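You operate a simulated robot arm through the tools that you are given. There is no shell and no other tool. Be economical: measure what you need, move in short steps, check, and stop when the job is done.

You are at the controls of a simulated robot arm. One attempt, no reset.

Task
Test the relay in the socket at its printed volts: good to the green tray, bad to the red.
Fine: the trays beside the tester; switch off before it comes out.

The check looks at the end state, three seconds after you hand in, the way a careful person would. Anything else that was tipped, shoved, dropped, spilled or broken makes it a failure.

Robot
A 7-joint arm with a two-finger parallel gripper, fixed in place. Base frame: the origin is at the foot of the arm, x ahead of it, y to its left, z up; the work surface is at about z = 0.004. Lengths are in m, angles in rad, forces in N, time in s.
With the tool pointing down near the work surface it reaches from about 0.24 to 0.62 m from the base axis. Its first joint turns from -1.152 to 1.152 rad. Payload 2.6 kg.
The tool frame sits at the grasp point between the pads (the TCP): z along the fingers, y along the line on which they close. The tips reach 0.03 m beyond it. Largest opening 0.094 m; finger width 0.028, thickness 0.01; the body of the gripper, 0.05 by 0.096 m, starts 0.055 m behind the TCP.
Orientation is told as [roll, pitch, yaw] about the base's x, y, z axes, in that order, counted from this pose: with the fingers straight down and closing along the base's y, the tool's x points along the base's -x, its y along +y and its z along -z.

Tools
- The arm moves only by the tool step_arm. Its argument "increments" is a list of rows, each an object (a shift or turn left out is 0, a gripper value left out holds the last) with "offset": the shift along the base's x, y, z in m, a list of three; "delta_rot": the turn, a rotation vector about the base's x, y, z in rad, a list of three; "claw": the gripper command, from -1 (shut) to 1 (fully open), values between in proportion. In form: [{"offset": [dx, dy, dz], "delta_rot": [wx, wy, wz], "claw": claw}, ...]. A call has 1 to 10 rows; each row is the pose to reach, as a shift and turn from the pose commanded when the call began. Rows are played at 5 a second. More than 0.05 m and 0.15 rad between two rows, or a gripper value outside its range, and nothing of the call is played. Where a pose cannot be reached the arm comes as near as it can. A force on the tool above 40 N (or 10 N above the force at the start of the call, whichever is more), or a blocked arm, ends the call early, and 0.2 s more pass. Each finger travels about 0.072 m/s and halts on what it meets, pressing with about 32 N; the grip force reading is that of the motor and also rises with nothing between the fingers. The clock runs only during rows and for 0.2 s after the last one: add rows that repeat a pose to give the fingers time. It gives the time, the measured TCP pose, the force on the tool (base axes), the opening and the grip force at its end, in the units of the frame above (readings bear some noise).
- Cameras (640 x 400 px; columns grow to the right, rows downward): "scene" is fixed at [0.0262, 0.4197, 0.5744]; the picture's right is [-0.85, -0.52, 0.00], its down [-0.25, 0.41, -0.88] and it looks along [0.46, -0.75, -0.48] (base axes); focal length 316 px, centre (320, 200). "wrist" rides on the gripper at [0.076, 0.014, -0.103] in the tool frame; the picture's right is [-0.18, 0.98, 0.00], its down [-0.75, -0.14, -0.64] and it looks along [-0.63, -0.12, 0.77] (tool axes); focal length 243 px, centre (320, 200). There is no depth. A picture from a camera that has moved, and an enlarged one, comes with that camera's place and axes in the base frame and with its lens.
- camera(camera): a new picture of that camera. It takes no simulated time.
- zoom(camera, box): a new picture of the part [left, top, right, bottom] of that camera's present view, enlarged. It takes no simulated time.
- finish_job(): hands the job in; it is judged then, once.

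Go step by step. Nothing tells you positions but the pictures and the camera data: compare them with the known pose of the tool, close in by small moves and look again before you grip or let go. The budget is 120 turns and 76 pictures, counting those below and the enlarged ones. Unless the task says otherwise, let go and move clear before handing in, and close with one line.

The tools are called as name(argument=value, ...) on one line, values as JSON. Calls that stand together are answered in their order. step_arm: Moves the arm, as the interface text tells. Its arguments: {"type":"object","properties":{"increments":{"type":"array"}},"required":["increments"]} The other tools are called the same way: camera (camera) takes a picture; zoom (camera, box) takes an enlarged picture of a part of a camera's view; finish_job () hands the job in.

At the start:

```text
clock: 0.0
eef_pos: [0.3419, -0.1174, 0.3633]
tcp_rot: [0.0, -0.001, 0.0]
wrist_force: [0.1, 0.2, 0.5]
width: 0.0939
grip_force: 0.1
```

scene: 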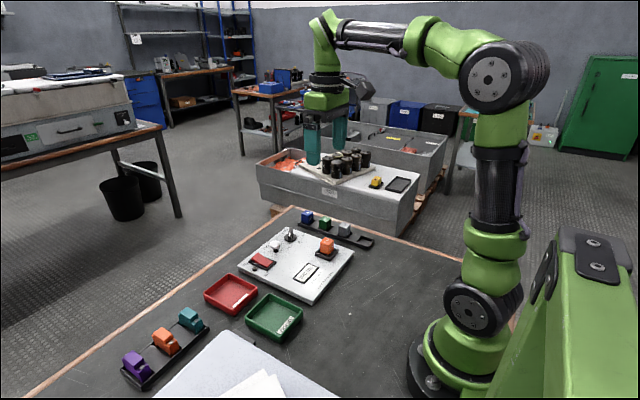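
wrist: 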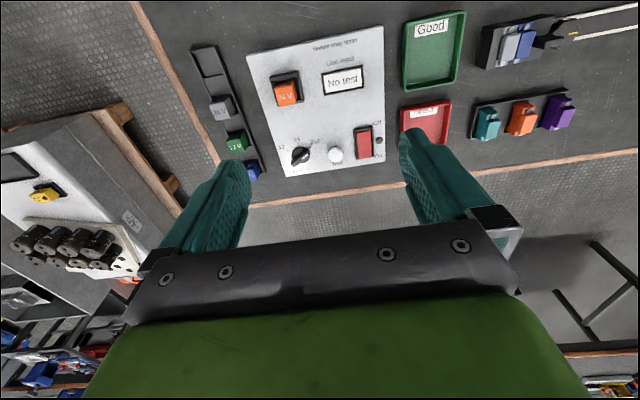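

I see a tester panel with an orange relay in its socket, a knob, a push button, a red rocker switch, a display, and green and red trays beside it. I'll zoom in to read the details.

zoom(camera="wrist", box=[240, 20, 400, 180])

zoom(camera="scene", box=[190, 200, 370, 350])

```text
2.50 times, centred on (320, 100) of wrist
camera zoom: at [0.2665, -0.1033, 0.4667], right [0.18, 0.98, 0.0], down [0.75, -0.14, 0.64], along [0.63, -0.12, -0.77], focal length 606 px, centre (320, 450)
```

zoom: 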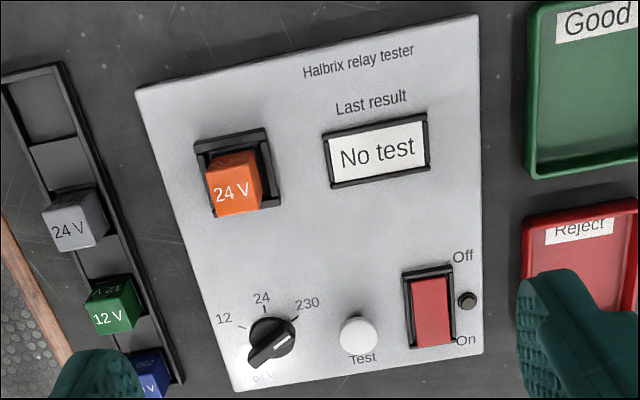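

```text
2.67 times, centred on (280, 275) of scene
camera zoom: at [0.0262, 0.4197, 0.5744], right [-0.85, -0.52, 0.0], down [-0.25, 0.41, -0.88], along [0.46, -0.75, -0.48], focal length 842 px, centre (427, 0)
```

zoom: 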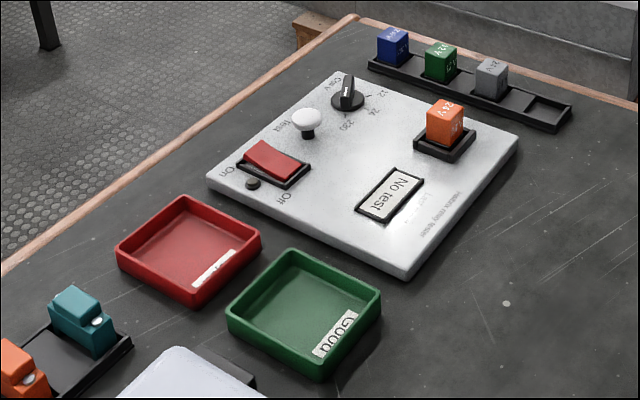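

zoom(camera="wrist", box=[285, 120, 365, 180])

zoom(camera="scene", box=[240, 215, 350, 285])

zoom(camera="wrist", box=[265, 60, 345, 120])

```text
6.67 times, centred on (325, 150) of wrist
camera zoom: at [0.2665, -0.1033, 0.4667], right [0.18, 0.98, 0.0], down [0.75, -0.14, 0.64], along [0.63, -0.12, -0.77], focal length 1618 px, centre (287, 533)
```

zoom: 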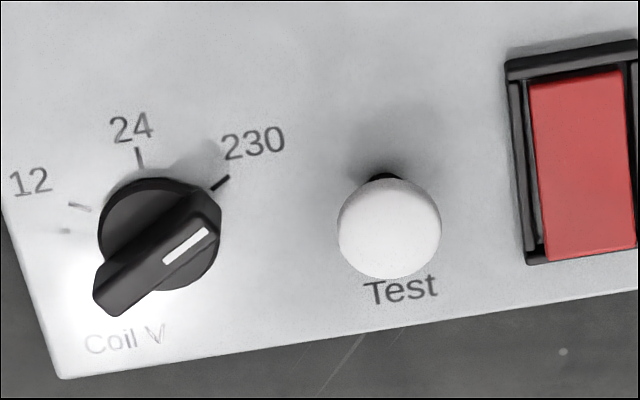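

```text
5.71 times, centred on (295, 250) of scene
camera zoom: at [0.0262, 0.4197, 0.5744], right [-0.85, -0.52, 0.0], down [-0.25, 0.41, -0.88], along [0.46, -0.75, -0.48], focal length 1804 px, centre (463, -86)
```

zoom: 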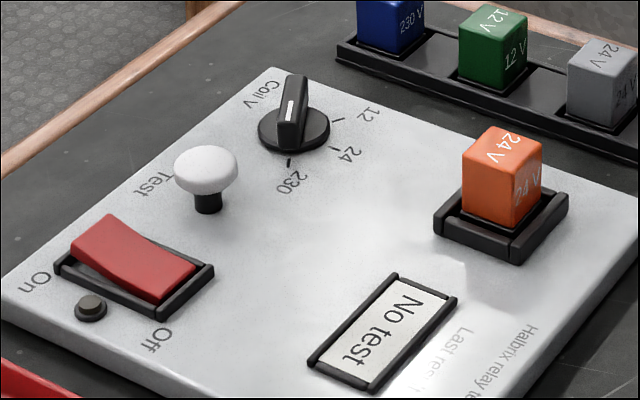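

```text
6.67 times, centred on (305, 90) of wrist
camera zoom: at [0.2665, -0.1033, 0.4667], right [0.18, 0.98, 0.0], down [0.75, -0.14, 0.64], along [0.63, -0.12, -0.77], focal length 1618 px, centre (420, 933)
```

zoom: 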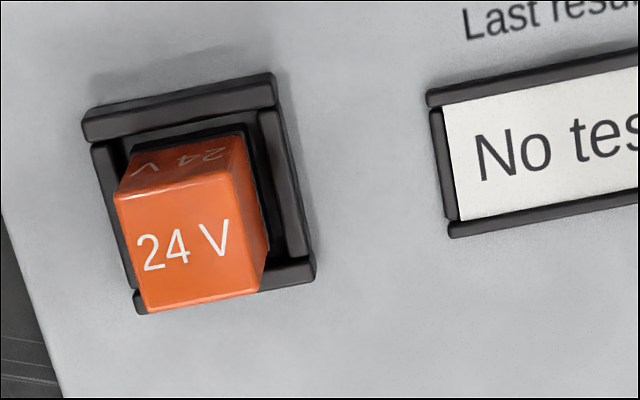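

The relay is printed 24 V, the knob points at 230, and the rocker appears to be Off. The panel is square to the base, and the knob's centre is near (0.505, -0.189). I'll move above the knob, yawed -60° so the fingers straddle its bar.

step_arm(increments=[{"offset": [0.0204, -0.009, -0.023], "delta_rot": [0, 0, -0.131], "claw": 0.05}, {"offset": [0.0408, -0.018, -0.046], "delta_rot": [0, 0, -0.262]}, {"offset": [0.0612, -0.027, -0.069], "delta_rot": [0, 0, -0.393]}, {"offset": [0.0816, -0.036, -0.092], "delta_rot": [0, 0, -0.524]}, {"offset": [0.102, -0.045, -0.115], "delta_rot": [0, 0, -0.654]}, {"offset": [0.1224, -0.054, -0.138], "delta_rot": [0, 0, -0.785]}, {"offset": [0.1428, -0.063, -0.161], "delta_rot": [0, 0, -0.916]}, {"offset": [0.1632, -0.072, -0.19], "delta_rot": [0, 0, -1.047]}, {"offset": [0.1632, -0.072, -0.215], "delta_rot": [0, 0, -1.047]}, {"offset": [0.1632, -0.072, -0.235], "delta_rot": [0, 0, -1.047]}])

camera(camera="wrist")

zoom(camera="scene", box=[210, 180, 370, 300])

```text
clock: 2.2
eef_pos: [0.5043, -0.1888, 0.1284]
tcp_rot: [0.001, 0.001, -1.048]
wrist_force: [0.3, -0.3, 0.1]
width: 0.0495
grip_force: 0.0
```

```text
68 pictures are left
camera wrist: at [0.4793, -0.116, 0.2313], right [0.94, 0.33, 0.0], down [0.25, -0.72, 0.64], along [0.21, -0.61, -0.77], focal length 243 px, centre (320, 200)
```

wrist: 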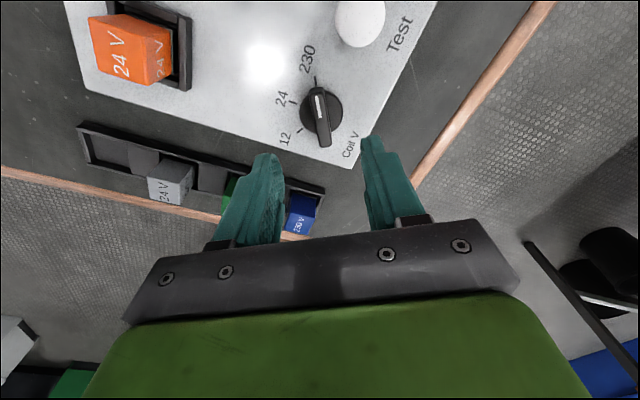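

```text
3.33 times, centred on (290, 240) of scene
camera zoom: at [0.0262, 0.4197, 0.5744], right [-0.85, -0.52, 0.0], down [-0.25, 0.41, -0.88], along [0.46, -0.75, -0.48], focal length 1052 px, centre (420, 67)
```

zoom: 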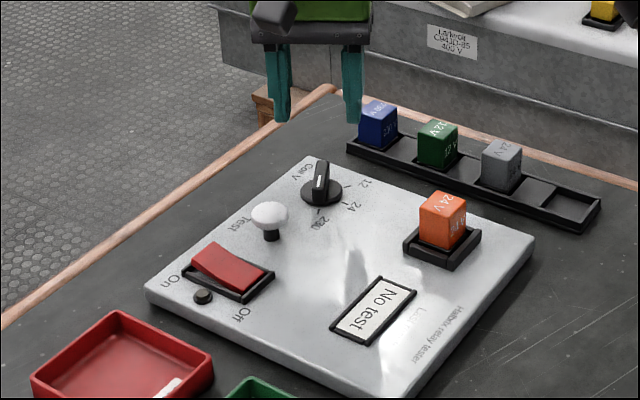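

zoom(camera="wrist", box=[240, 40, 400, 160])

```text
3.33 times, centred on (320, 100) of wrist
camera zoom: at [0.4793, -0.116, 0.2313], right [0.94, 0.33, 0.0], down [0.25, -0.72, 0.64], along [0.21, -0.61, -0.77], focal length 809 px, centre (320, 533)
```

zoom: 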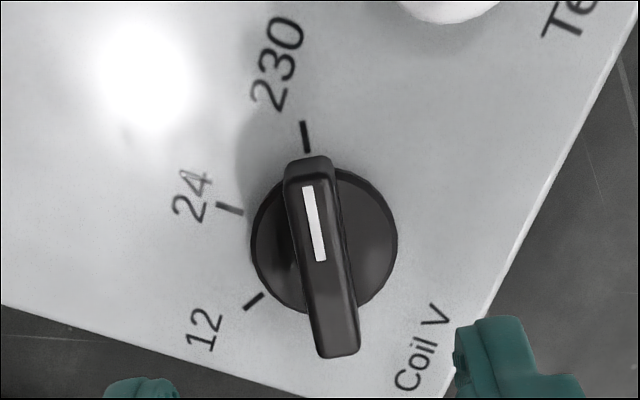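

The knob and fingers line up, so I'm descending so that the tips straddle the knob's bar.

step_arm(increments=[{"offset": [0.0004, 0, -0.02]}, {"offset": [0.0004, 0, -0.04]}, {"offset": [0.0004, 0, -0.052]}, {"offset": [0.0004, 0, -0.06]}])

zoom(camera="wrist", box=[200, 80, 440, 260])

zoom(camera="scene", box=[250, 190, 350, 265])

```text
clock: 3.2
eef_pos: [0.5066, -0.1882, 0.0692]
tcp_rot: [0.0, -0.001, -1.048]
wrist_force: [-0.1, 0.2, -0.4]
width: 0.0495
grip_force: 0.1
```

```text
2.22 times, centred on (320, 170) of wrist
camera zoom: at [0.4804, -0.1158, 0.1715], right [0.94, 0.33, 0.0], down [0.26, -0.72, 0.64], along [0.21, -0.61, -0.77], focal length 539 px, centre (320, 267)
```

zoom: 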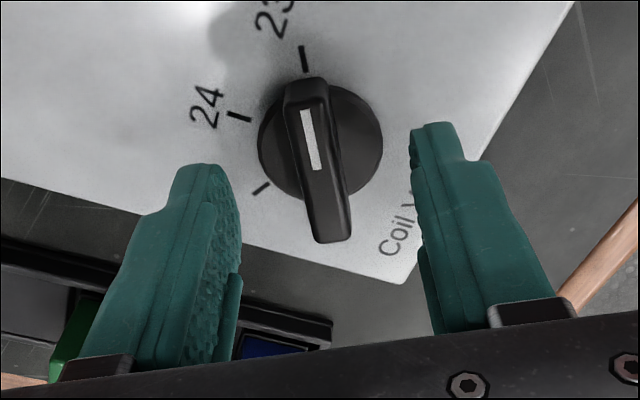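

```text
5.33 times, centred on (300, 228) of scene
camera zoom: at [0.0261, 0.4197, 0.5744], right [-0.85, -0.52, 0.0], down [-0.25, 0.41, -0.88], along [0.46, -0.75, -0.48], focal length 1684 px, centre (427, 53)
```

zoom: 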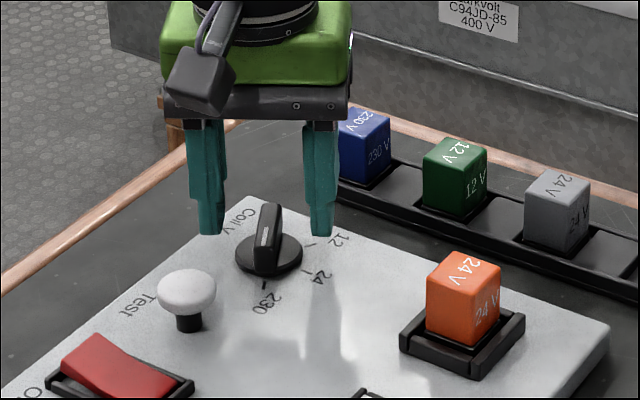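

step_arm(increments=[{"offset": [-0.001, -0.001, -0.006]}, {"offset": [-0.001, -0.001, -0.006], "claw": -0.4}, {"offset": [-0.001, -0.001, -0.006], "claw": -0.6}, {"offset": [-0.001, -0.001, -0.006], "claw": -0.8}, {"offset": [-0.001, -0.001, -0.006], "claw": -1}, {"offset": [-0.001, -0.001, -0.006], "claw": -1}])

zoom(camera="wrist", box=[200, 80, 440, 260])

```text
clock: 4.6
eef_pos: [0.5052, -0.1878, 0.0626]
tcp_rot: [0.002, 0.0, -1.044]
wrist_force: [13.2, 3.6, -4.2]
width: 0.0116
grip_force: 45.4
```

```text
2.22 times, centred on (320, 170) of wrist
camera zoom: at [0.4801, -0.1159, 0.1662], right [0.94, 0.33, 0.0], down [0.26, -0.72, 0.64], along [0.22, -0.6, -0.77], focal length 539 px, centre (320, 267)
```

zoom: 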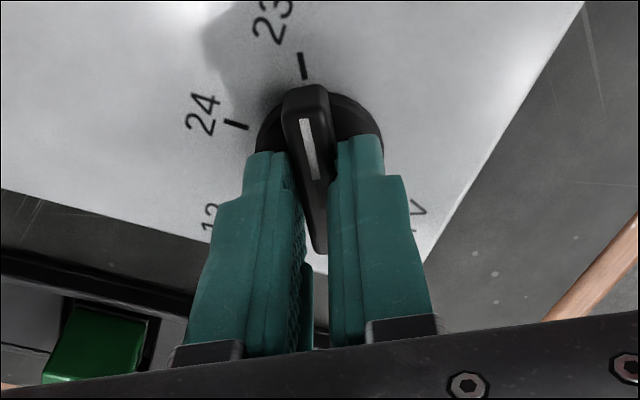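

The bar is gripped, with a small sideways load that I'll relieve. I'll then turn it +60° to 24.

step_arm(increments=[{"offset": [0.0015, 0.0005, 0.001]}, {"offset": [0.0015, 0.0005, 0.001], "delta_rot": [0, 0, 0.13]}, {"offset": [0.0015, 0.0005, 0.001], "delta_rot": [0, 0, 0.26]}, {"offset": [0.0015, 0.0005, 0.001], "delta_rot": [0, 0, 0.39]}, {"offset": [0.0015, 0.0005, 0.001], "delta_rot": [0, 0, 0.52]}, {"offset": [0.0015, 0.0005, 0.001], "delta_rot": [0, 0, 0.65]}, {"offset": [0.0015, 0.0005, 0.001], "delta_rot": [0, 0, 0.78]}, {"offset": [0.0015, 0.0005, 0.001], "delta_rot": [0, 0, 0.91]}, {"offset": [0.0015, 0.0005, 0.001], "delta_rot": [0, 0, 1.04]}, {"offset": [0.0015, 0.0005, 0.001], "delta_rot": [0, 0, 1.05]}])

zoom(camera="wrist", box=[200, 60, 440, 240])

```text
clock: 6.8
eef_pos: [0.5058, -0.1877, 0.0632]
tcp_rot: [0.004, 0.002, 0.004]
wrist_force: [-0.3, 17.4, -4.2]
width: 0.0119
grip_force: 44.4
```

```text
2.22 times, centred on (320, 150) of wrist
camera zoom: at [0.4307, -0.1749, 0.1664], right [0.18, 0.98, 0.0], down [0.76, -0.14, 0.64], along [0.63, -0.11, -0.77], focal length 539 px, centre (320, 311)
```

zoom: 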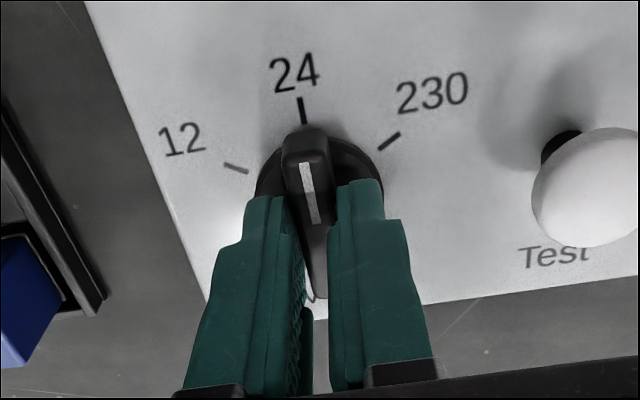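

The pointer is on 24. I'll relieve the side load, release and lift straight up.

step_arm(increments=[{"offset": [0, 0.0015, 0]}, {"offset": [0, 0.0015, 0], "claw": -0.4}, {"offset": [0, 0.0015, 0], "claw": -0.2}, {"offset": [0, 0.0015, 0], "claw": -0.2}, {"offset": [0, 0.0015, 0.03]}, {"offset": [0, 0.0015, 0.07]}, {"offset": [0, 0.0015, 0.09], "claw": -1}, {"offset": [0, 0.0015, 0.09], "claw": -1}])

camera(camera="wrist")

zoom(camera="scene", box=[210, 200, 370, 300])

```text
clock: 8.6
eef_pos: [0.5051, -0.1882, 0.1548]
tcp_rot: [0.0, 0.001, 0.003]
wrist_force: [0.2, -0.2, 0.9]
width: 0.0001
grip_force: 31.8
```

```text
61 pictures are left
camera wrist: at [0.4295, -0.1742, 0.2575], right [0.18, 0.98, 0.0], down [0.75, -0.14, 0.64], along [0.63, -0.12, -0.77], focal length 243 px, centre (320, 200)
```

wrist: 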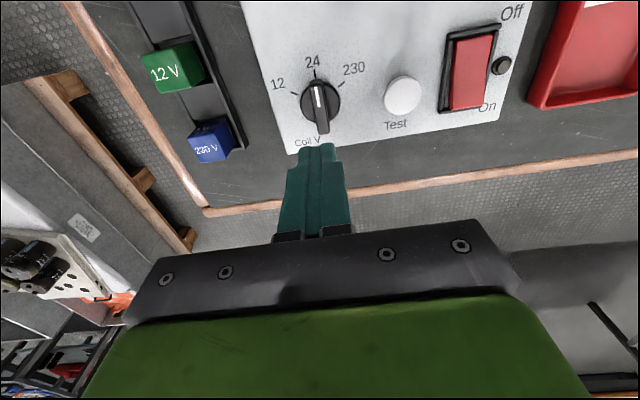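

```text
4.00 times, centred on (290, 250) of scene
camera zoom: at [0.0261, 0.4197, 0.5744], right [-0.85, -0.52, 0.0], down [-0.25, 0.41, -0.88], along [0.46, -0.75, -0.48], focal length 1263 px, centre (440, 0)
```

zoom: 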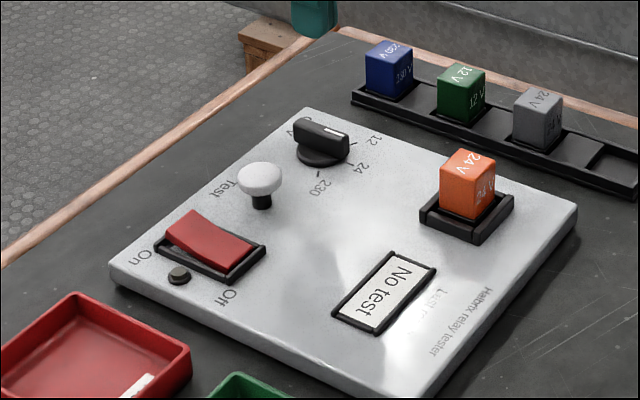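

The knob reads 24. Next I go over the On end of the rocker, near x≈0.519, y≈-0.060, with the fingers closed.

step_arm(increments=[{"offset": [0.005, 0.043, 0]}, {"offset": [0.01, 0.086, 0]}, {"offset": [0.014, 0.128, 0]}, {"offset": [0.014, 0.128, -0.035]}, {"offset": [0.014, 0.128, -0.065]}])

zoom(camera="wrist", box=[220, 60, 460, 240])

zoom(camera="scene", box=[220, 200, 320, 275])

```text
clock: 9.8
eef_pos: [0.5193, -0.059, 0.0896]
tcp_rot: [0.0, 0.001, 0.002]
wrist_force: [-0.4, -0.3, -0.1]
width: 0.0
grip_force: 32.4
```

```text
2.22 times, centred on (340, 150) of wrist
camera zoom: at [0.4438, -0.0457, 0.1918], right [0.18, 0.98, 0.0], down [0.75, -0.14, 0.64], along [0.63, -0.12, -0.77], focal length 539 px, centre (276, 311)
```

zoom: 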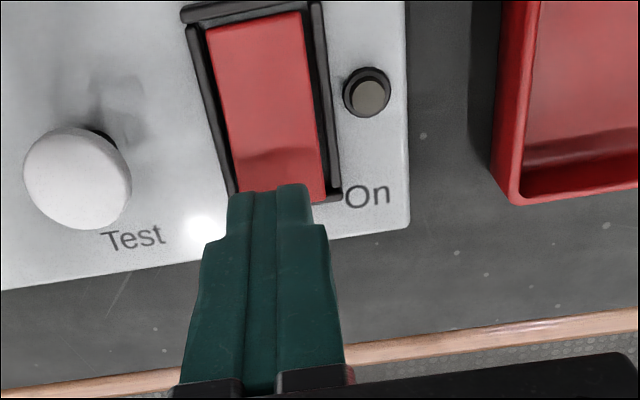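

```text
5.33 times, centred on (270, 238) of scene
camera zoom: at [0.0261, 0.4197, 0.5744], right [-0.85, -0.52, 0.0], down [-0.25, 0.41, -0.88], along [0.46, -0.75, -0.48], focal length 1684 px, centre (587, 0)
```

zoom: 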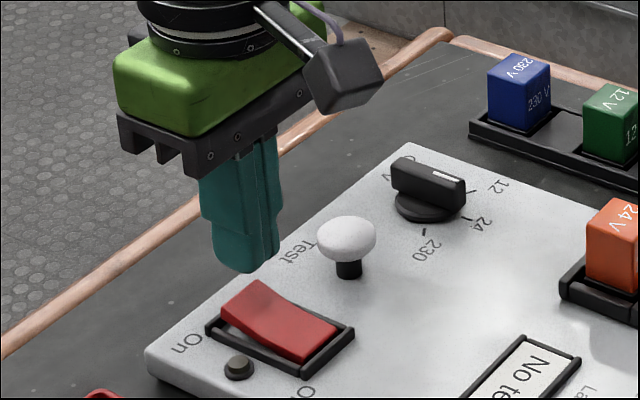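

step_arm(increments=[{"offset": [0, -0.001, -0.01]}, {"offset": [0, -0.001, -0.015]}, {"offset": [0, -0.001, -0.02]}, {"offset": [0, -0.001, -0.023]}, {"offset": [0, -0.001, -0.026]}])

zoom(camera="scene", box=[220, 200, 320, 275])

```text
clock: 11.0
eef_pos: [0.5202, -0.0615, 0.0624]
tcp_rot: [0.0, 0.001, 0.005]
wrist_force: [0.6, 0.8, 1.6]
width: 0.0
grip_force: 32.1
```

```text
5.33 times, centred on (270, 238) of scene
camera zoom: at [0.0261, 0.4197, 0.5744], right [-0.85, -0.52, 0.0], down [-0.25, 0.41, -0.88], along [0.46, -0.75, -0.48], focal length 1684 px, centre (587, 0)
```

zoom: 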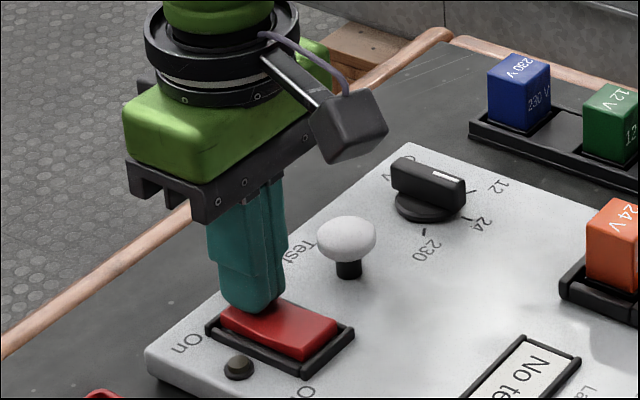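

The rocker is moving but the lamp is still dark, so I'm pressing a little further.

step_arm(increments=[{"offset": [0, 0, -0.003]}, {"offset": [0, 0, -0.005]}, {"offset": [0, 0, -0.007]}, {"offset": [0, 0, -0.009]}])

zoom(camera="scene", box=[220, 200, 320, 275])

```text
clock: 11.8
eef_pos: [0.5208, -0.0613, 0.0595]
tcp_rot: [0.0, -0.011, 0.003]
wrist_force: [-0.6, 0.0, 2.1]
width: 0.0001
grip_force: 32.2
stopped in row 3: the force on the tool passed its limit (the readings are from after the stop); the commanded pose is now the measured one
```

```text
5.33 times, centred on (270, 238) of scene
camera zoom: at [0.0261, 0.4197, 0.5744], right [-0.85, -0.52, 0.0], down [-0.25, 0.41, -0.88], along [0.46, -0.75, -0.48], focal length 1684 px, centre (587, 0)
```

zoom: 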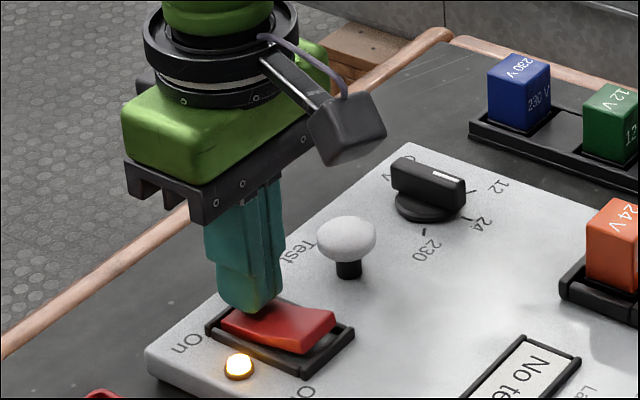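

The lamp is lit, so the tester is on. Now I lift and move over the Test button.

step_arm(increments=[{"offset": [0, 0, 0.03], "delta_rot": [0, 0.011, 0]}, {"offset": [0, 0, 0.055], "delta_rot": [0, 0.011, 0]}, {"offset": [-0.008, -0.028, 0.055], "delta_rot": [0, 0.011, 0]}, {"offset": [-0.0165, -0.0565, 0.055], "delta_rot": [0, 0.011, 0]}, {"offset": [-0.0165, -0.0565, 0.04], "delta_rot": [0, 0.011, 0]}])

zoom(camera="wrist", box=[220, 60, 460, 240])

zoom(camera="scene", box=[220, 200, 340, 290])

```text
clock: 13.0
eef_pos: [0.5051, -0.118, 0.1007]
tcp_rot: [-0.001, 0.002, 0.003]
wrist_force: [0.0, 0.0, -0.1]
width: 0.0
grip_force: 32.1
```

```text
2.22 times, centred on (340, 150) of wrist
camera zoom: at [0.4296, -0.1041, 0.2041], right [0.18, 0.98, 0.0], down [0.76, -0.14, 0.64], along [0.63, -0.12, -0.77], focal length 539 px, centre (276, 311)
```

zoom: 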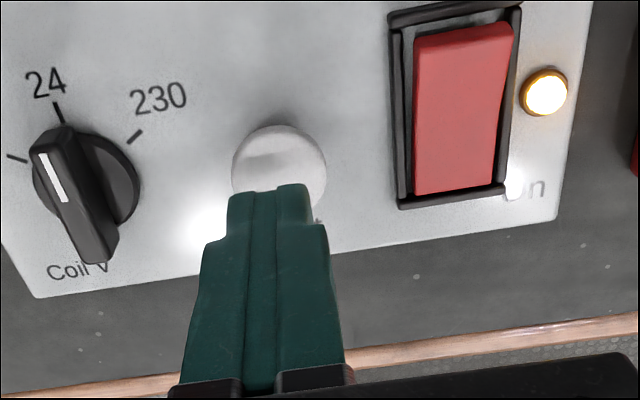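

```text
4.44 times, centred on (280, 245) of scene
camera zoom: at [0.0262, 0.4197, 0.5744], right [-0.85, -0.52, 0.0], down [-0.25, 0.41, -0.88], along [0.46, -0.75, -0.48], focal length 1403 px, centre (498, 0)
```

zoom: 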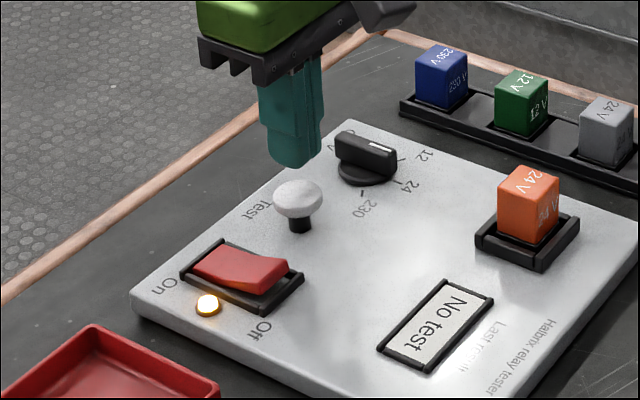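

step_arm(increments=[{"offset": [-0.001, 0, -0.012]}, {"offset": [-0.001, 0, -0.018]}, {"offset": [-0.001, 0, -0.022]}, {"offset": [-0.001, 0, -0.025]}, {"offset": [-0.001, 0, -0.028]}])

zoom(camera="scene", box=[220, 200, 340, 290])

```text
clock: 14.2
eef_pos: [0.5036, -0.1177, 0.0747]
tcp_rot: [0.0, 0.003, 0.004]
wrist_force: [-0.4, 0.0, 1.2]
width: 0.0
grip_force: 31.7
```

```text
4.44 times, centred on (280, 245) of scene
camera zoom: at [0.0261, 0.4197, 0.5744], right [-0.85, -0.52, 0.0], down [-0.25, 0.41, -0.88], along [0.46, -0.75, -0.48], focal length 1403 px, centre (498, 0)
```

zoom: 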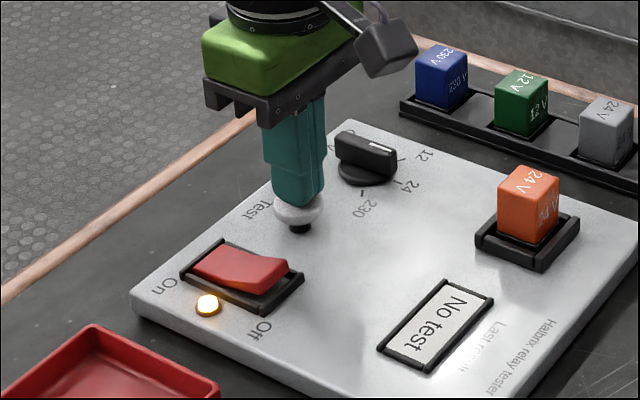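

Contact with the button has begun. I'm pressing further in small steps.

step_arm(increments=[{"offset": [0, 0, -0.003]}, {"offset": [0, 0, -0.005]}, {"offset": [0, 0, -0.007]}, {"offset": [0, 0, -0.008]}, {"offset": [0, 0, -0.008]}, {"offset": [0, 0, -0.008]}])

zoom(camera="scene", box=[220, 200, 340, 290])

```text
clock: 15.6
eef_pos: [0.5044, -0.1164, 0.0647]
tcp_rot: [0.0, 0.002, 0.003]
wrist_force: [0.7, -1.0, 3.5]
width: 0.0
grip_force: 32.5
```

```text
4.44 times, centred on (280, 245) of scene
camera zoom: at [0.0261, 0.4197, 0.5744], right [-0.85, -0.52, 0.0], down [-0.25, 0.41, -0.88], along [0.46, -0.75, -0.48], focal length 1403 px, centre (498, 0)
```

zoom: 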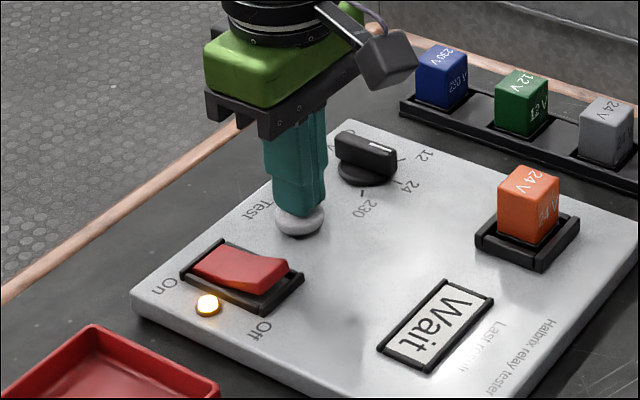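

The display says "Wait", so I'll hold the button and watch.

step_arm(increments=[{"offset": [0, 0, 0]}, {"offset": [0, 0, 0]}, {"offset": [0, 0, 0]}, {"offset": [0, 0, 0]}, {"offset": [0, 0, 0]}, {"offset": [0, 0, 0]}, {"offset": [0, 0, 0]}, {"offset": [0, 0, 0]}])

zoom(camera="scene", box=[220, 200, 340, 290])

```text
clock: 17.4
eef_pos: [0.5036, -0.1184, 0.0651]
tcp_rot: [0.0, 0.001, 0.005]
wrist_force: [-0.5, -0.8, 2.8]
width: 0.0
grip_force: 31.5
```

```text
4.44 times, centred on (280, 245) of scene
camera zoom: at [0.0261, 0.4197, 0.5744], right [-0.85, -0.52, 0.0], down [-0.25, 0.41, -0.88], along [0.46, -0.75, -0.48], focal length 1403 px, centre (498, 0)
```

zoom: 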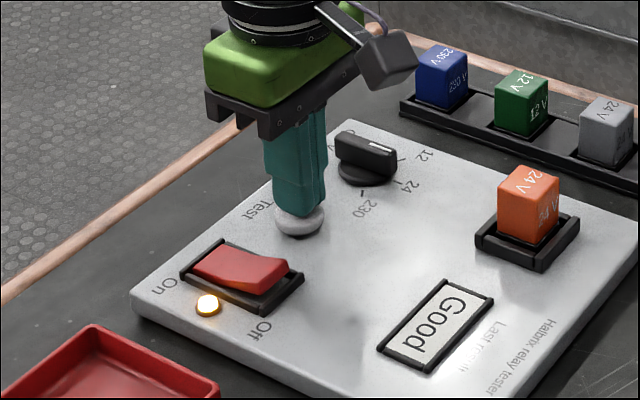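

The result is Good. I'm releasing the button and moving over the Off end of the rocker.

step_arm(increments=[{"offset": [0, 0, 0.025]}, {"offset": [0, 0, 0.05]}, {"offset": [-0.01, 0.028, 0.05]}, {"offset": [-0.02, 0.057, 0.05]}, {"offset": [-0.02, 0.057, 0.03]}])

zoom(camera="scene", box=[220, 200, 340, 290])

camera(camera="wrist")

```text
clock: 18.6
eef_pos: [0.4835, -0.0595, 0.0944]
tcp_rot: [0.0, 0.002, 0.002]
wrist_force: [1.0, 0.0, 0.2]
width: 0.0001
grip_force: 32.3
```

```text
4.44 times, centred on (280, 245) of scene
camera zoom: at [0.0261, 0.4197, 0.5744], right [-0.85, -0.52, 0.0], down [-0.25, 0.41, -0.88], along [0.46, -0.75, -0.48], focal length 1403 px, centre (498, 0)
```

zoom: 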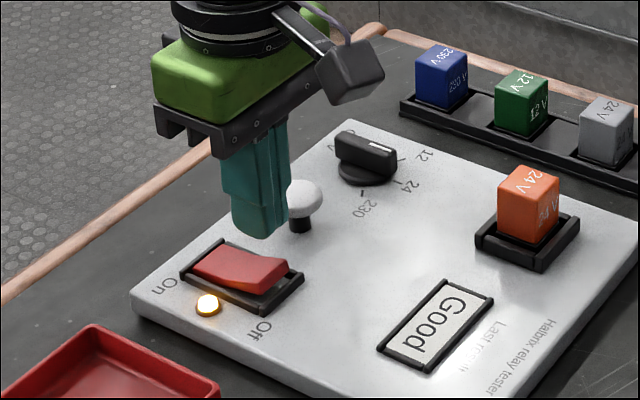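

```text
49 pictures are left
camera wrist: at [0.4091, -0.0464, 0.1975], right [0.18, 0.98, 0.0], down [0.75, -0.14, 0.64], along [0.63, -0.12, -0.77], focal length 243 px, centre (320, 200)
```

wrist: 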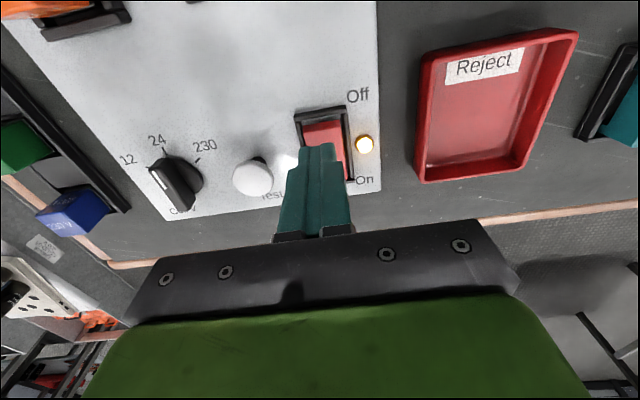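

step_arm(increments=[{"offset": [-0.0005, -0.001, -0.012]}, {"offset": [-0.0005, -0.001, -0.02]}, {"offset": [-0.0005, -0.001, -0.025]}, {"offset": [-0.0005, -0.001, -0.029]}, {"offset": [-0.0005, -0.001, -0.032]}, {"offset": [-0.0005, -0.001, -0.034]}])

zoom(camera="scene", box=[220, 200, 340, 290])

```text
clock: 20.0
eef_pos: [0.4844, -0.0617, 0.0628]
tcp_rot: [0.0, -0.002, 0.001]
wrist_force: [-6.9, 1.4, 15.5]
width: 0.0
grip_force: 31.8
```

```text
4.44 times, centred on (280, 245) of scene
camera zoom: at [0.026, 0.4197, 0.5744], right [-0.85, -0.52, 0.0], down [-0.25, 0.41, -0.88], along [0.46, -0.75, -0.48], focal length 1403 px, centre (498, 0)
```

zoom: 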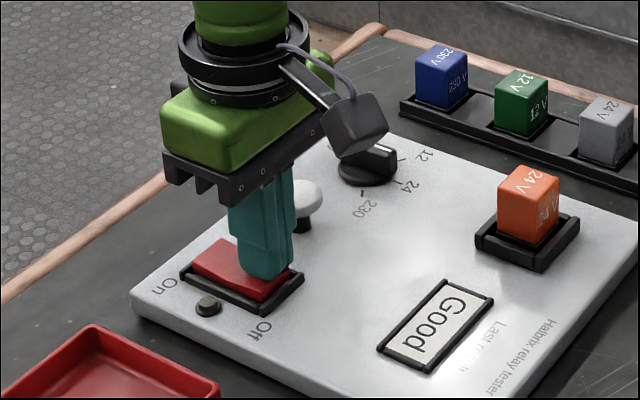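

The lamp is out, so the tester is off. I lift clear and go above the relay, opening the fingers on the way.

step_arm(increments=[{"offset": [0, 0, 0.04]}, {"offset": [0, 0, 0.08]}, {"offset": [-0.03, -0.03, 0.1], "claw": 0.3}, {"offset": [-0.06, -0.06, 0.1]}, {"offset": [-0.09, -0.09, 0.1]}, {"offset": [-0.112, -0.117, 0.1]}])

camera(camera="wrist")

zoom(camera="scene", box=[200, 200, 380, 320])

```text
clock: 21.4
eef_pos: [0.3717, -0.1797, 0.1608]
tcp_rot: [0.001, 0.002, 0.004]
wrist_force: [0.6, -0.5, -0.1]
width: 0.0611
grip_force: 0.0
```

```text
47 pictures are left
camera wrist: at [0.2966, -0.166, 0.2634], right [0.18, 0.98, 0.0], down [0.76, -0.14, 0.64], along [0.63, -0.12, -0.77], focal length 243 px, centre (320, 200)
```

wrist: 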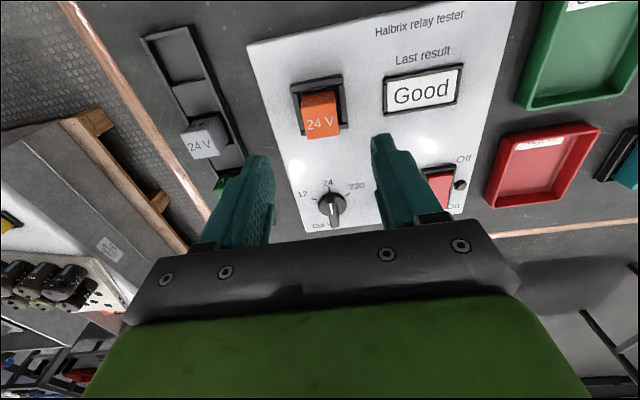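

```text
3.33 times, centred on (290, 260) of scene
camera zoom: at [0.0261, 0.4197, 0.5744], right [-0.85, -0.52, 0.0], down [-0.25, 0.41, -0.88], along [0.46, -0.75, -0.48], focal length 1052 px, centre (420, 0)
```

zoom: 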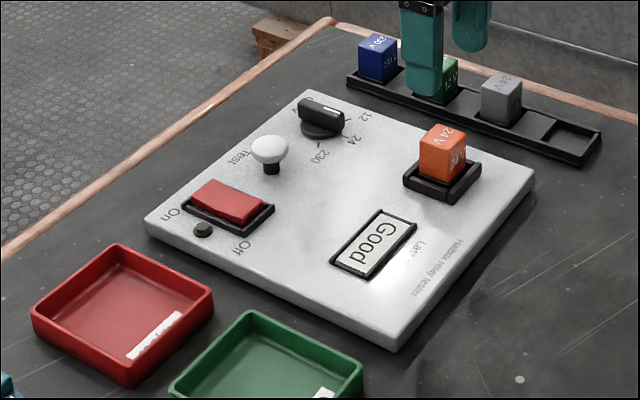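

The rocker's tilt looks flatter than at the start, so I'm checking it closely.

zoom(camera="scene", box=[220, 200, 320, 275])

zoom(camera="wrist", box=[260, 50, 380, 150])

```text
5.33 times, centred on (270, 238) of scene
camera zoom: at [0.0261, 0.4197, 0.5744], right [-0.85, -0.52, 0.0], down [-0.25, 0.41, -0.88], along [0.46, -0.75, -0.48], focal length 1684 px, centre (587, 0)
```

zoom: 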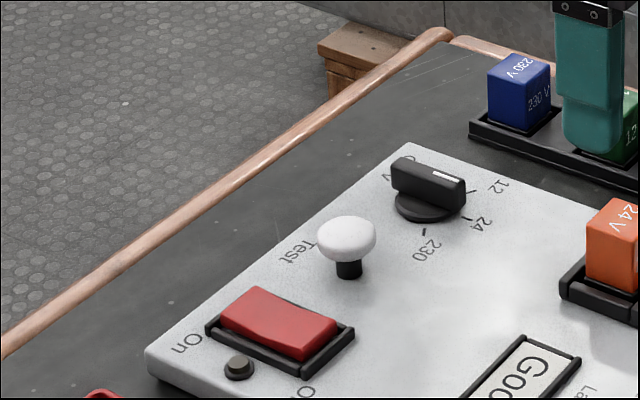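

```text
4.00 times, centred on (320, 100) of wrist
camera zoom: at [0.2966, -0.166, 0.2634], right [0.18, 0.98, 0.0], down [0.76, -0.14, 0.64], along [0.63, -0.12, -0.77], focal length 970 px, centre (320, 600)
```

zoom: 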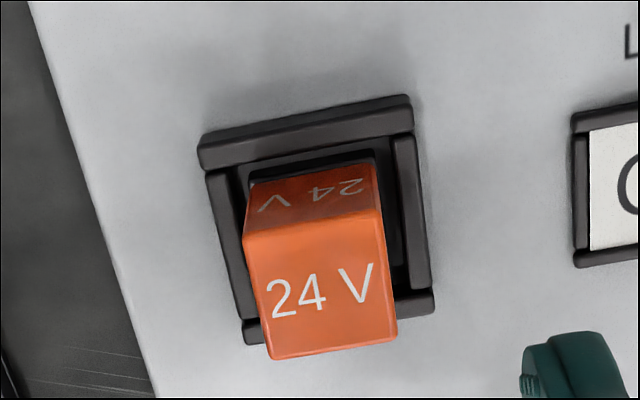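

The rocker is off, since the lamp is dark, but it seems to have stopped short of its original tilt. My fingertip probably landed on the frame, so before pulling the relay I'll press it fully home with a slightly tilted tip.

step_arm(increments=[{"offset": [0.03, 0.03, 0], "delta_rot": [0, -0.06, 0], "claw": -1}, {"offset": [0.06, 0.06, 0], "delta_rot": [0, -0.12, 0]}, {"offset": [0.09, 0.09, 0], "delta_rot": [0, -0.18, 0]}, {"offset": [0.1165, 0.119, 0], "delta_rot": [0, -0.25, 0]}, {"offset": [0.1165, 0.119, -0.04], "delta_rot": [0, -0.25, 0]}, {"offset": [0.1165, 0.119, -0.07], "delta_rot": [0, -0.25, 0]}])

zoom(camera="wrist", box=[240, 80, 400, 200])

```text
clock: 22.8
eef_pos: [0.4872, -0.0583, 0.0913]
tcp_rot: [0.0, -0.249, 0.0]
wrist_force: [0.2, 0.9, 0.1]
width: 0.0001
grip_force: 32.3
```

```text
3.33 times, centred on (320, 140) of wrist
camera zoom: at [0.3903, -0.0456, 0.1721], right [0.18, 0.98, 0.04], down [0.57, -0.14, 0.81], along [0.8, -0.12, -0.59], focal length 809 px, centre (320, 400)
```

zoom: 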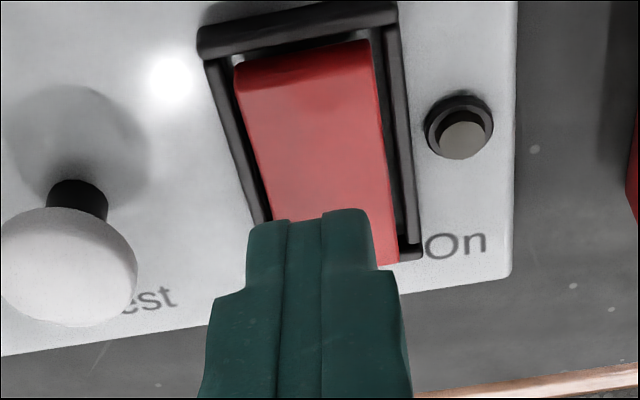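

step_arm(increments=[{"offset": [0, -0.002, -0.012]}, {"offset": [0, -0.002, -0.02]}, {"offset": [0, -0.002, -0.025]}, {"offset": [0, -0.002, -0.028]}, {"offset": [0, -0.002, -0.031]}, {"offset": [0, -0.002, -0.033]}, {"offset": [0, -0.002, -0.035]}])

zoom(camera="scene", box=[220, 200, 320, 275])

```text
clock: 24.2
eef_pos: [0.4897, -0.0619, 0.0607]
tcp_rot: [0.001, -0.248, 0.001]
wrist_force: [-2.8, -0.1, 3.5]
width: 0.0001
grip_force: 32.0
stopped in row 7: the force on the tool passed its limit (the readings are from after the stop); the commanded pose is now the measured one
```

```text
5.33 times, centred on (270, 238) of scene
camera zoom: at [0.0261, 0.4197, 0.5744], right [-0.85, -0.52, 0.0], down [-0.25, 0.41, -0.88], along [0.46, -0.75, -0.48], focal length 1684 px, centre (587, 0)
```

zoom: 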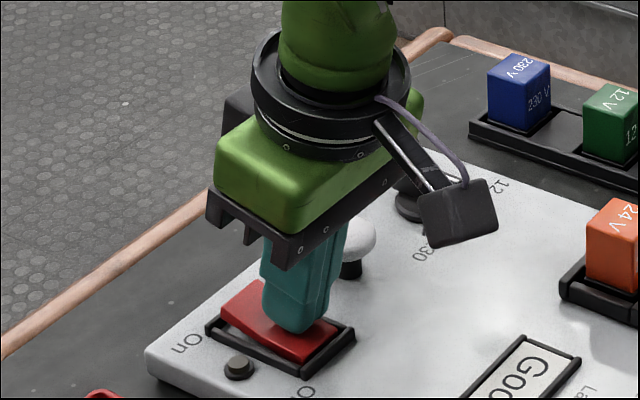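

Lamp still dark and the rocker is pressed further. I lift straight off and go back above the relay with the tool upright.

step_arm(increments=[{"offset": [0, 0, 0.04]}, {"offset": [0, 0, 0.08]}, {"offset": [-0.03, -0.03, 0.1], "delta_rot": [0, 0.06, 0], "claw": 0.3}, {"offset": [-0.06, -0.06, 0.1], "delta_rot": [0, 0.12, 0]}, {"offset": [-0.09, -0.09, 0.1], "delta_rot": [0, 0.18, 0]}, {"offset": [-0.118, -0.116, 0.1], "delta_rot": [0, 0.248, 0]}, {"offset": [-0.118, -0.116, 0.1], "delta_rot": [0, 0.248, 0]}])

zoom(camera="scene", box=[220, 200, 320, 275])

zoom(camera="wrist", box=[220, 40, 420, 190])

```text
clock: 25.8
eef_pos: [0.3688, -0.1784, 0.1603]
tcp_rot: [0.001, 0.0, 0.002]
wrist_force: [0.6, -0.1, 0.5]
width: 0.0612
grip_force: 0.0
```

```text
5.33 times, centred on (270, 238) of scene
camera zoom: at [0.0262, 0.4197, 0.5744], right [-0.85, -0.52, 0.0], down [-0.25, 0.41, -0.88], along [0.46, -0.75, -0.48], focal length 1684 px, centre (587, 0)
```

zoom: 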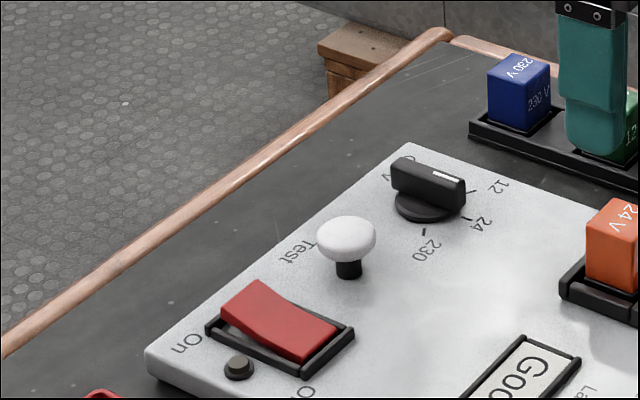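

```text
2.67 times, centred on (320, 115) of wrist
camera zoom: at [0.2941, -0.1647, 0.2638], right [0.18, 0.98, 0.0], down [0.75, -0.14, 0.64], along [0.63, -0.12, -0.77], focal length 647 px, centre (320, 427)
```

zoom: 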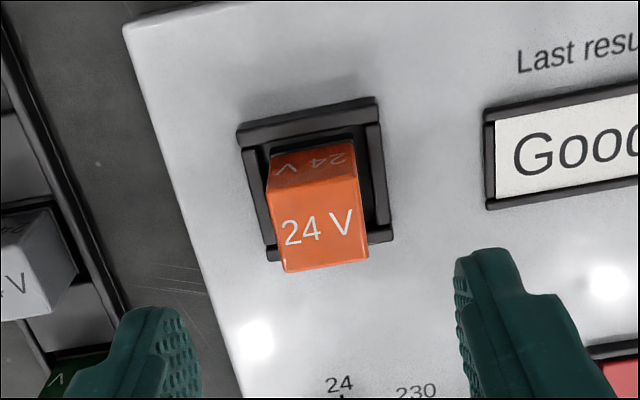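

The switch is now fully off. The relay top is at about (0.375, -0.180), and I'm descending around it.

step_arm(increments=[{"offset": [0.006, -0.0015, -0.03]}, {"offset": [0.006, -0.0015, -0.06]}, {"offset": [0.006, -0.0015, -0.08]}, {"offset": [0.006, -0.0015, -0.086]}])

zoom(camera="wrist", box=[200, 60, 440, 240])

zoom(camera="scene", box=[280, 210, 380, 285])

```text
clock: 26.8
eef_pos: [0.3755, -0.179, 0.0734]
tcp_rot: [0.002, -0.002, 0.002]
wrist_force: [-0.7, -0.5, 0.0]
width: 0.061
grip_force: 0.0
```

```text
2.22 times, centred on (320, 150) of wrist
camera zoom: at [0.3006, -0.166, 0.1778], right [0.18, 0.98, 0.0], down [0.75, -0.14, 0.64], along [0.63, -0.12, -0.77], focal length 539 px, centre (320, 311)
```

zoom: 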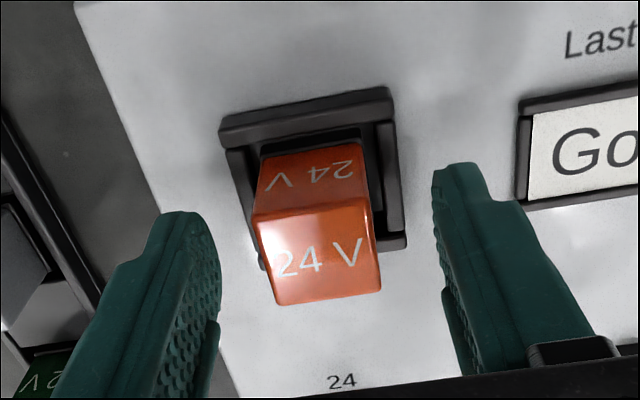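

```text
5.33 times, centred on (330, 248) of scene
camera zoom: at [0.0262, 0.4197, 0.5744], right [-0.85, -0.52, 0.0], down [-0.25, 0.41, -0.88], along [0.46, -0.75, -0.48], focal length 1684 px, centre (267, -53)
```

zoom: 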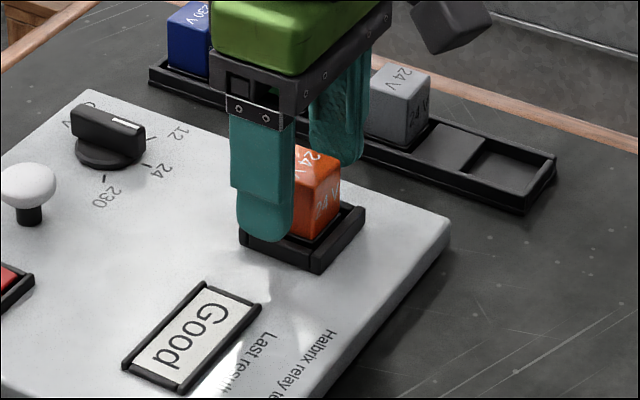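

step_arm(increments=[{"offset": [0, -0.001, -0.002], "claw": -0.2}, {"offset": [0, -0.001, -0.002], "claw": -0.5}, {"offset": [0, -0.001, -0.002], "claw": -0.8}, {"offset": [0, -0.001, -0.002], "claw": -0.8}])

zoom(camera="wrist", box=[200, 60, 440, 240])

```text
clock: 27.8
eef_pos: [0.3762, -0.1804, 0.0722]
tcp_rot: [0.001, -0.002, 0.002]
wrist_force: [0.3, 1.1, -0.4]
width: 0.0292
grip_force: 31.8
```

```text
2.22 times, centred on (320, 150) of wrist
camera zoom: at [0.301, -0.167, 0.1758], right [0.18, 0.98, 0.0], down [0.75, -0.14, 0.64], along [0.63, -0.12, -0.77], focal length 539 px, centre (320, 311)
```

zoom: 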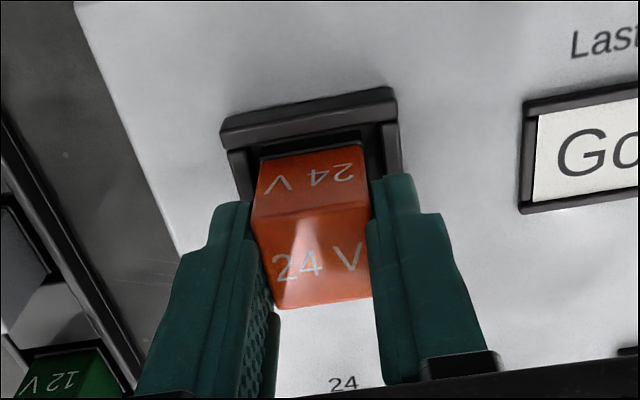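

The relay is held evenly, so I'm pulling it straight up.

step_arm(increments=[{"offset": [0, 0, 0.006], "claw": -1}, {"offset": [0, 0, 0.015]}, {"offset": [0, 0, 0.03]}, {"offset": [0, 0, 0.06]}, {"offset": [0, 0, 0.09]}, {"offset": [0, 0, 0.11]}])

camera(camera="scene")

camera(camera="wrist")

```text
clock: 29.2
eef_pos: [0.376, -0.1801, 0.1838]
tcp_rot: [0.0, -0.002, 0.0]
wrist_force: [-0.3, -0.2, -0.6]
width: 0.0289
grip_force: 31.4
```

```text
36 pictures are left
```

scene: 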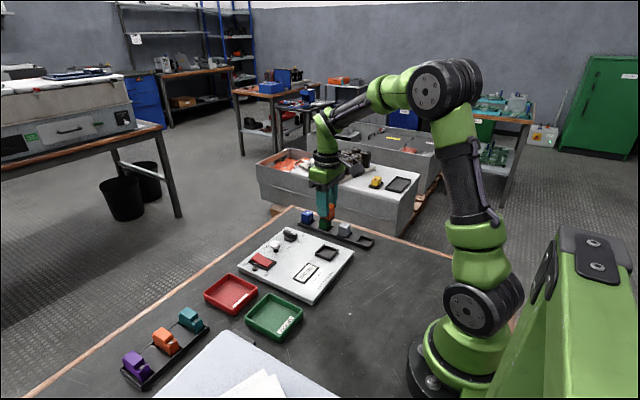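

```text
35 pictures are left
camera wrist: at [0.3008, -0.1664, 0.2871], right [0.18, 0.98, 0.0], down [0.75, -0.14, 0.64], along [0.63, -0.12, -0.77], focal length 243 px, centre (320, 200)
```

wrist: 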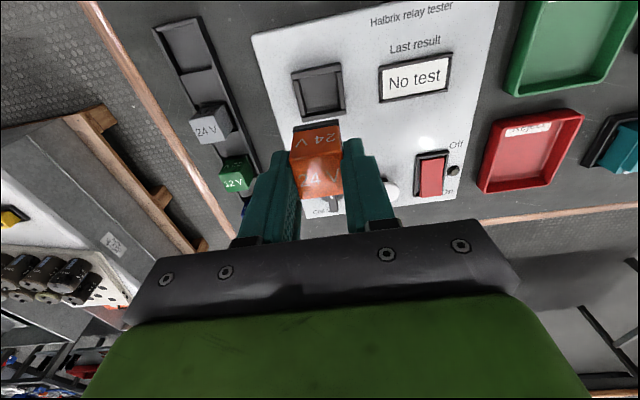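

The relay is out. Now I carry it over the green tray, centred near (0.370, 0.056).

step_arm(increments=[{"offset": [0, 0.04, 0]}, {"offset": [0, 0.08, 0]}, {"offset": [0, 0.12, 0]}, {"offset": [-0.002, 0.16, 0]}, {"offset": [-0.004, 0.2, 0]}, {"offset": [-0.006, 0.236, 0]}, {"offset": [-0.006, 0.236, -0.03]}])

camera(camera="wrist")

zoom(camera="scene", box=[180, 220, 360, 355])

```text
clock: 30.8
eef_pos: [0.3707, 0.0558, 0.1527]
tcp_rot: [-0.001, -0.001, 0.0]
wrist_force: [-0.7, -0.4, -0.3]
width: 0.0292
grip_force: 31.9
```

```text
34 pictures are left
camera wrist: at [0.2956, 0.0697, 0.2556], right [0.18, 0.98, 0.0], down [0.75, -0.14, 0.64], along [0.63, -0.12, -0.77], focal length 243 px, centre (320, 200)
```

wrist: 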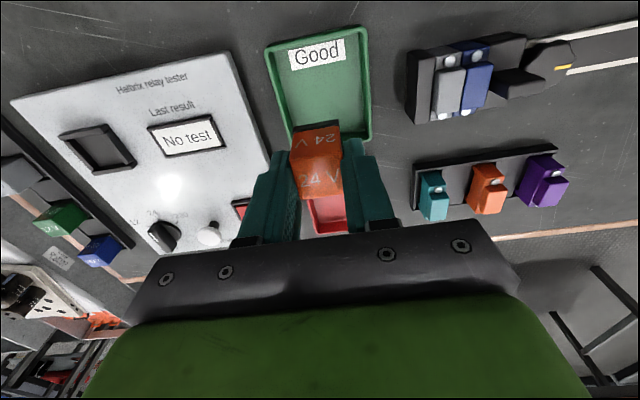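

```text
2.96 times, centred on (270, 288) of scene
camera zoom: at [0.0261, 0.4197, 0.5744], right [-0.85, -0.52, 0.0], down [-0.25, 0.41, -0.88], along [0.46, -0.75, -0.48], focal length 936 px, centre (468, -59)
```

zoom: 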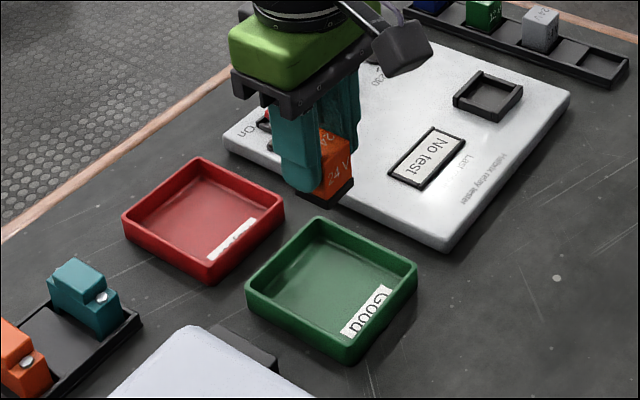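

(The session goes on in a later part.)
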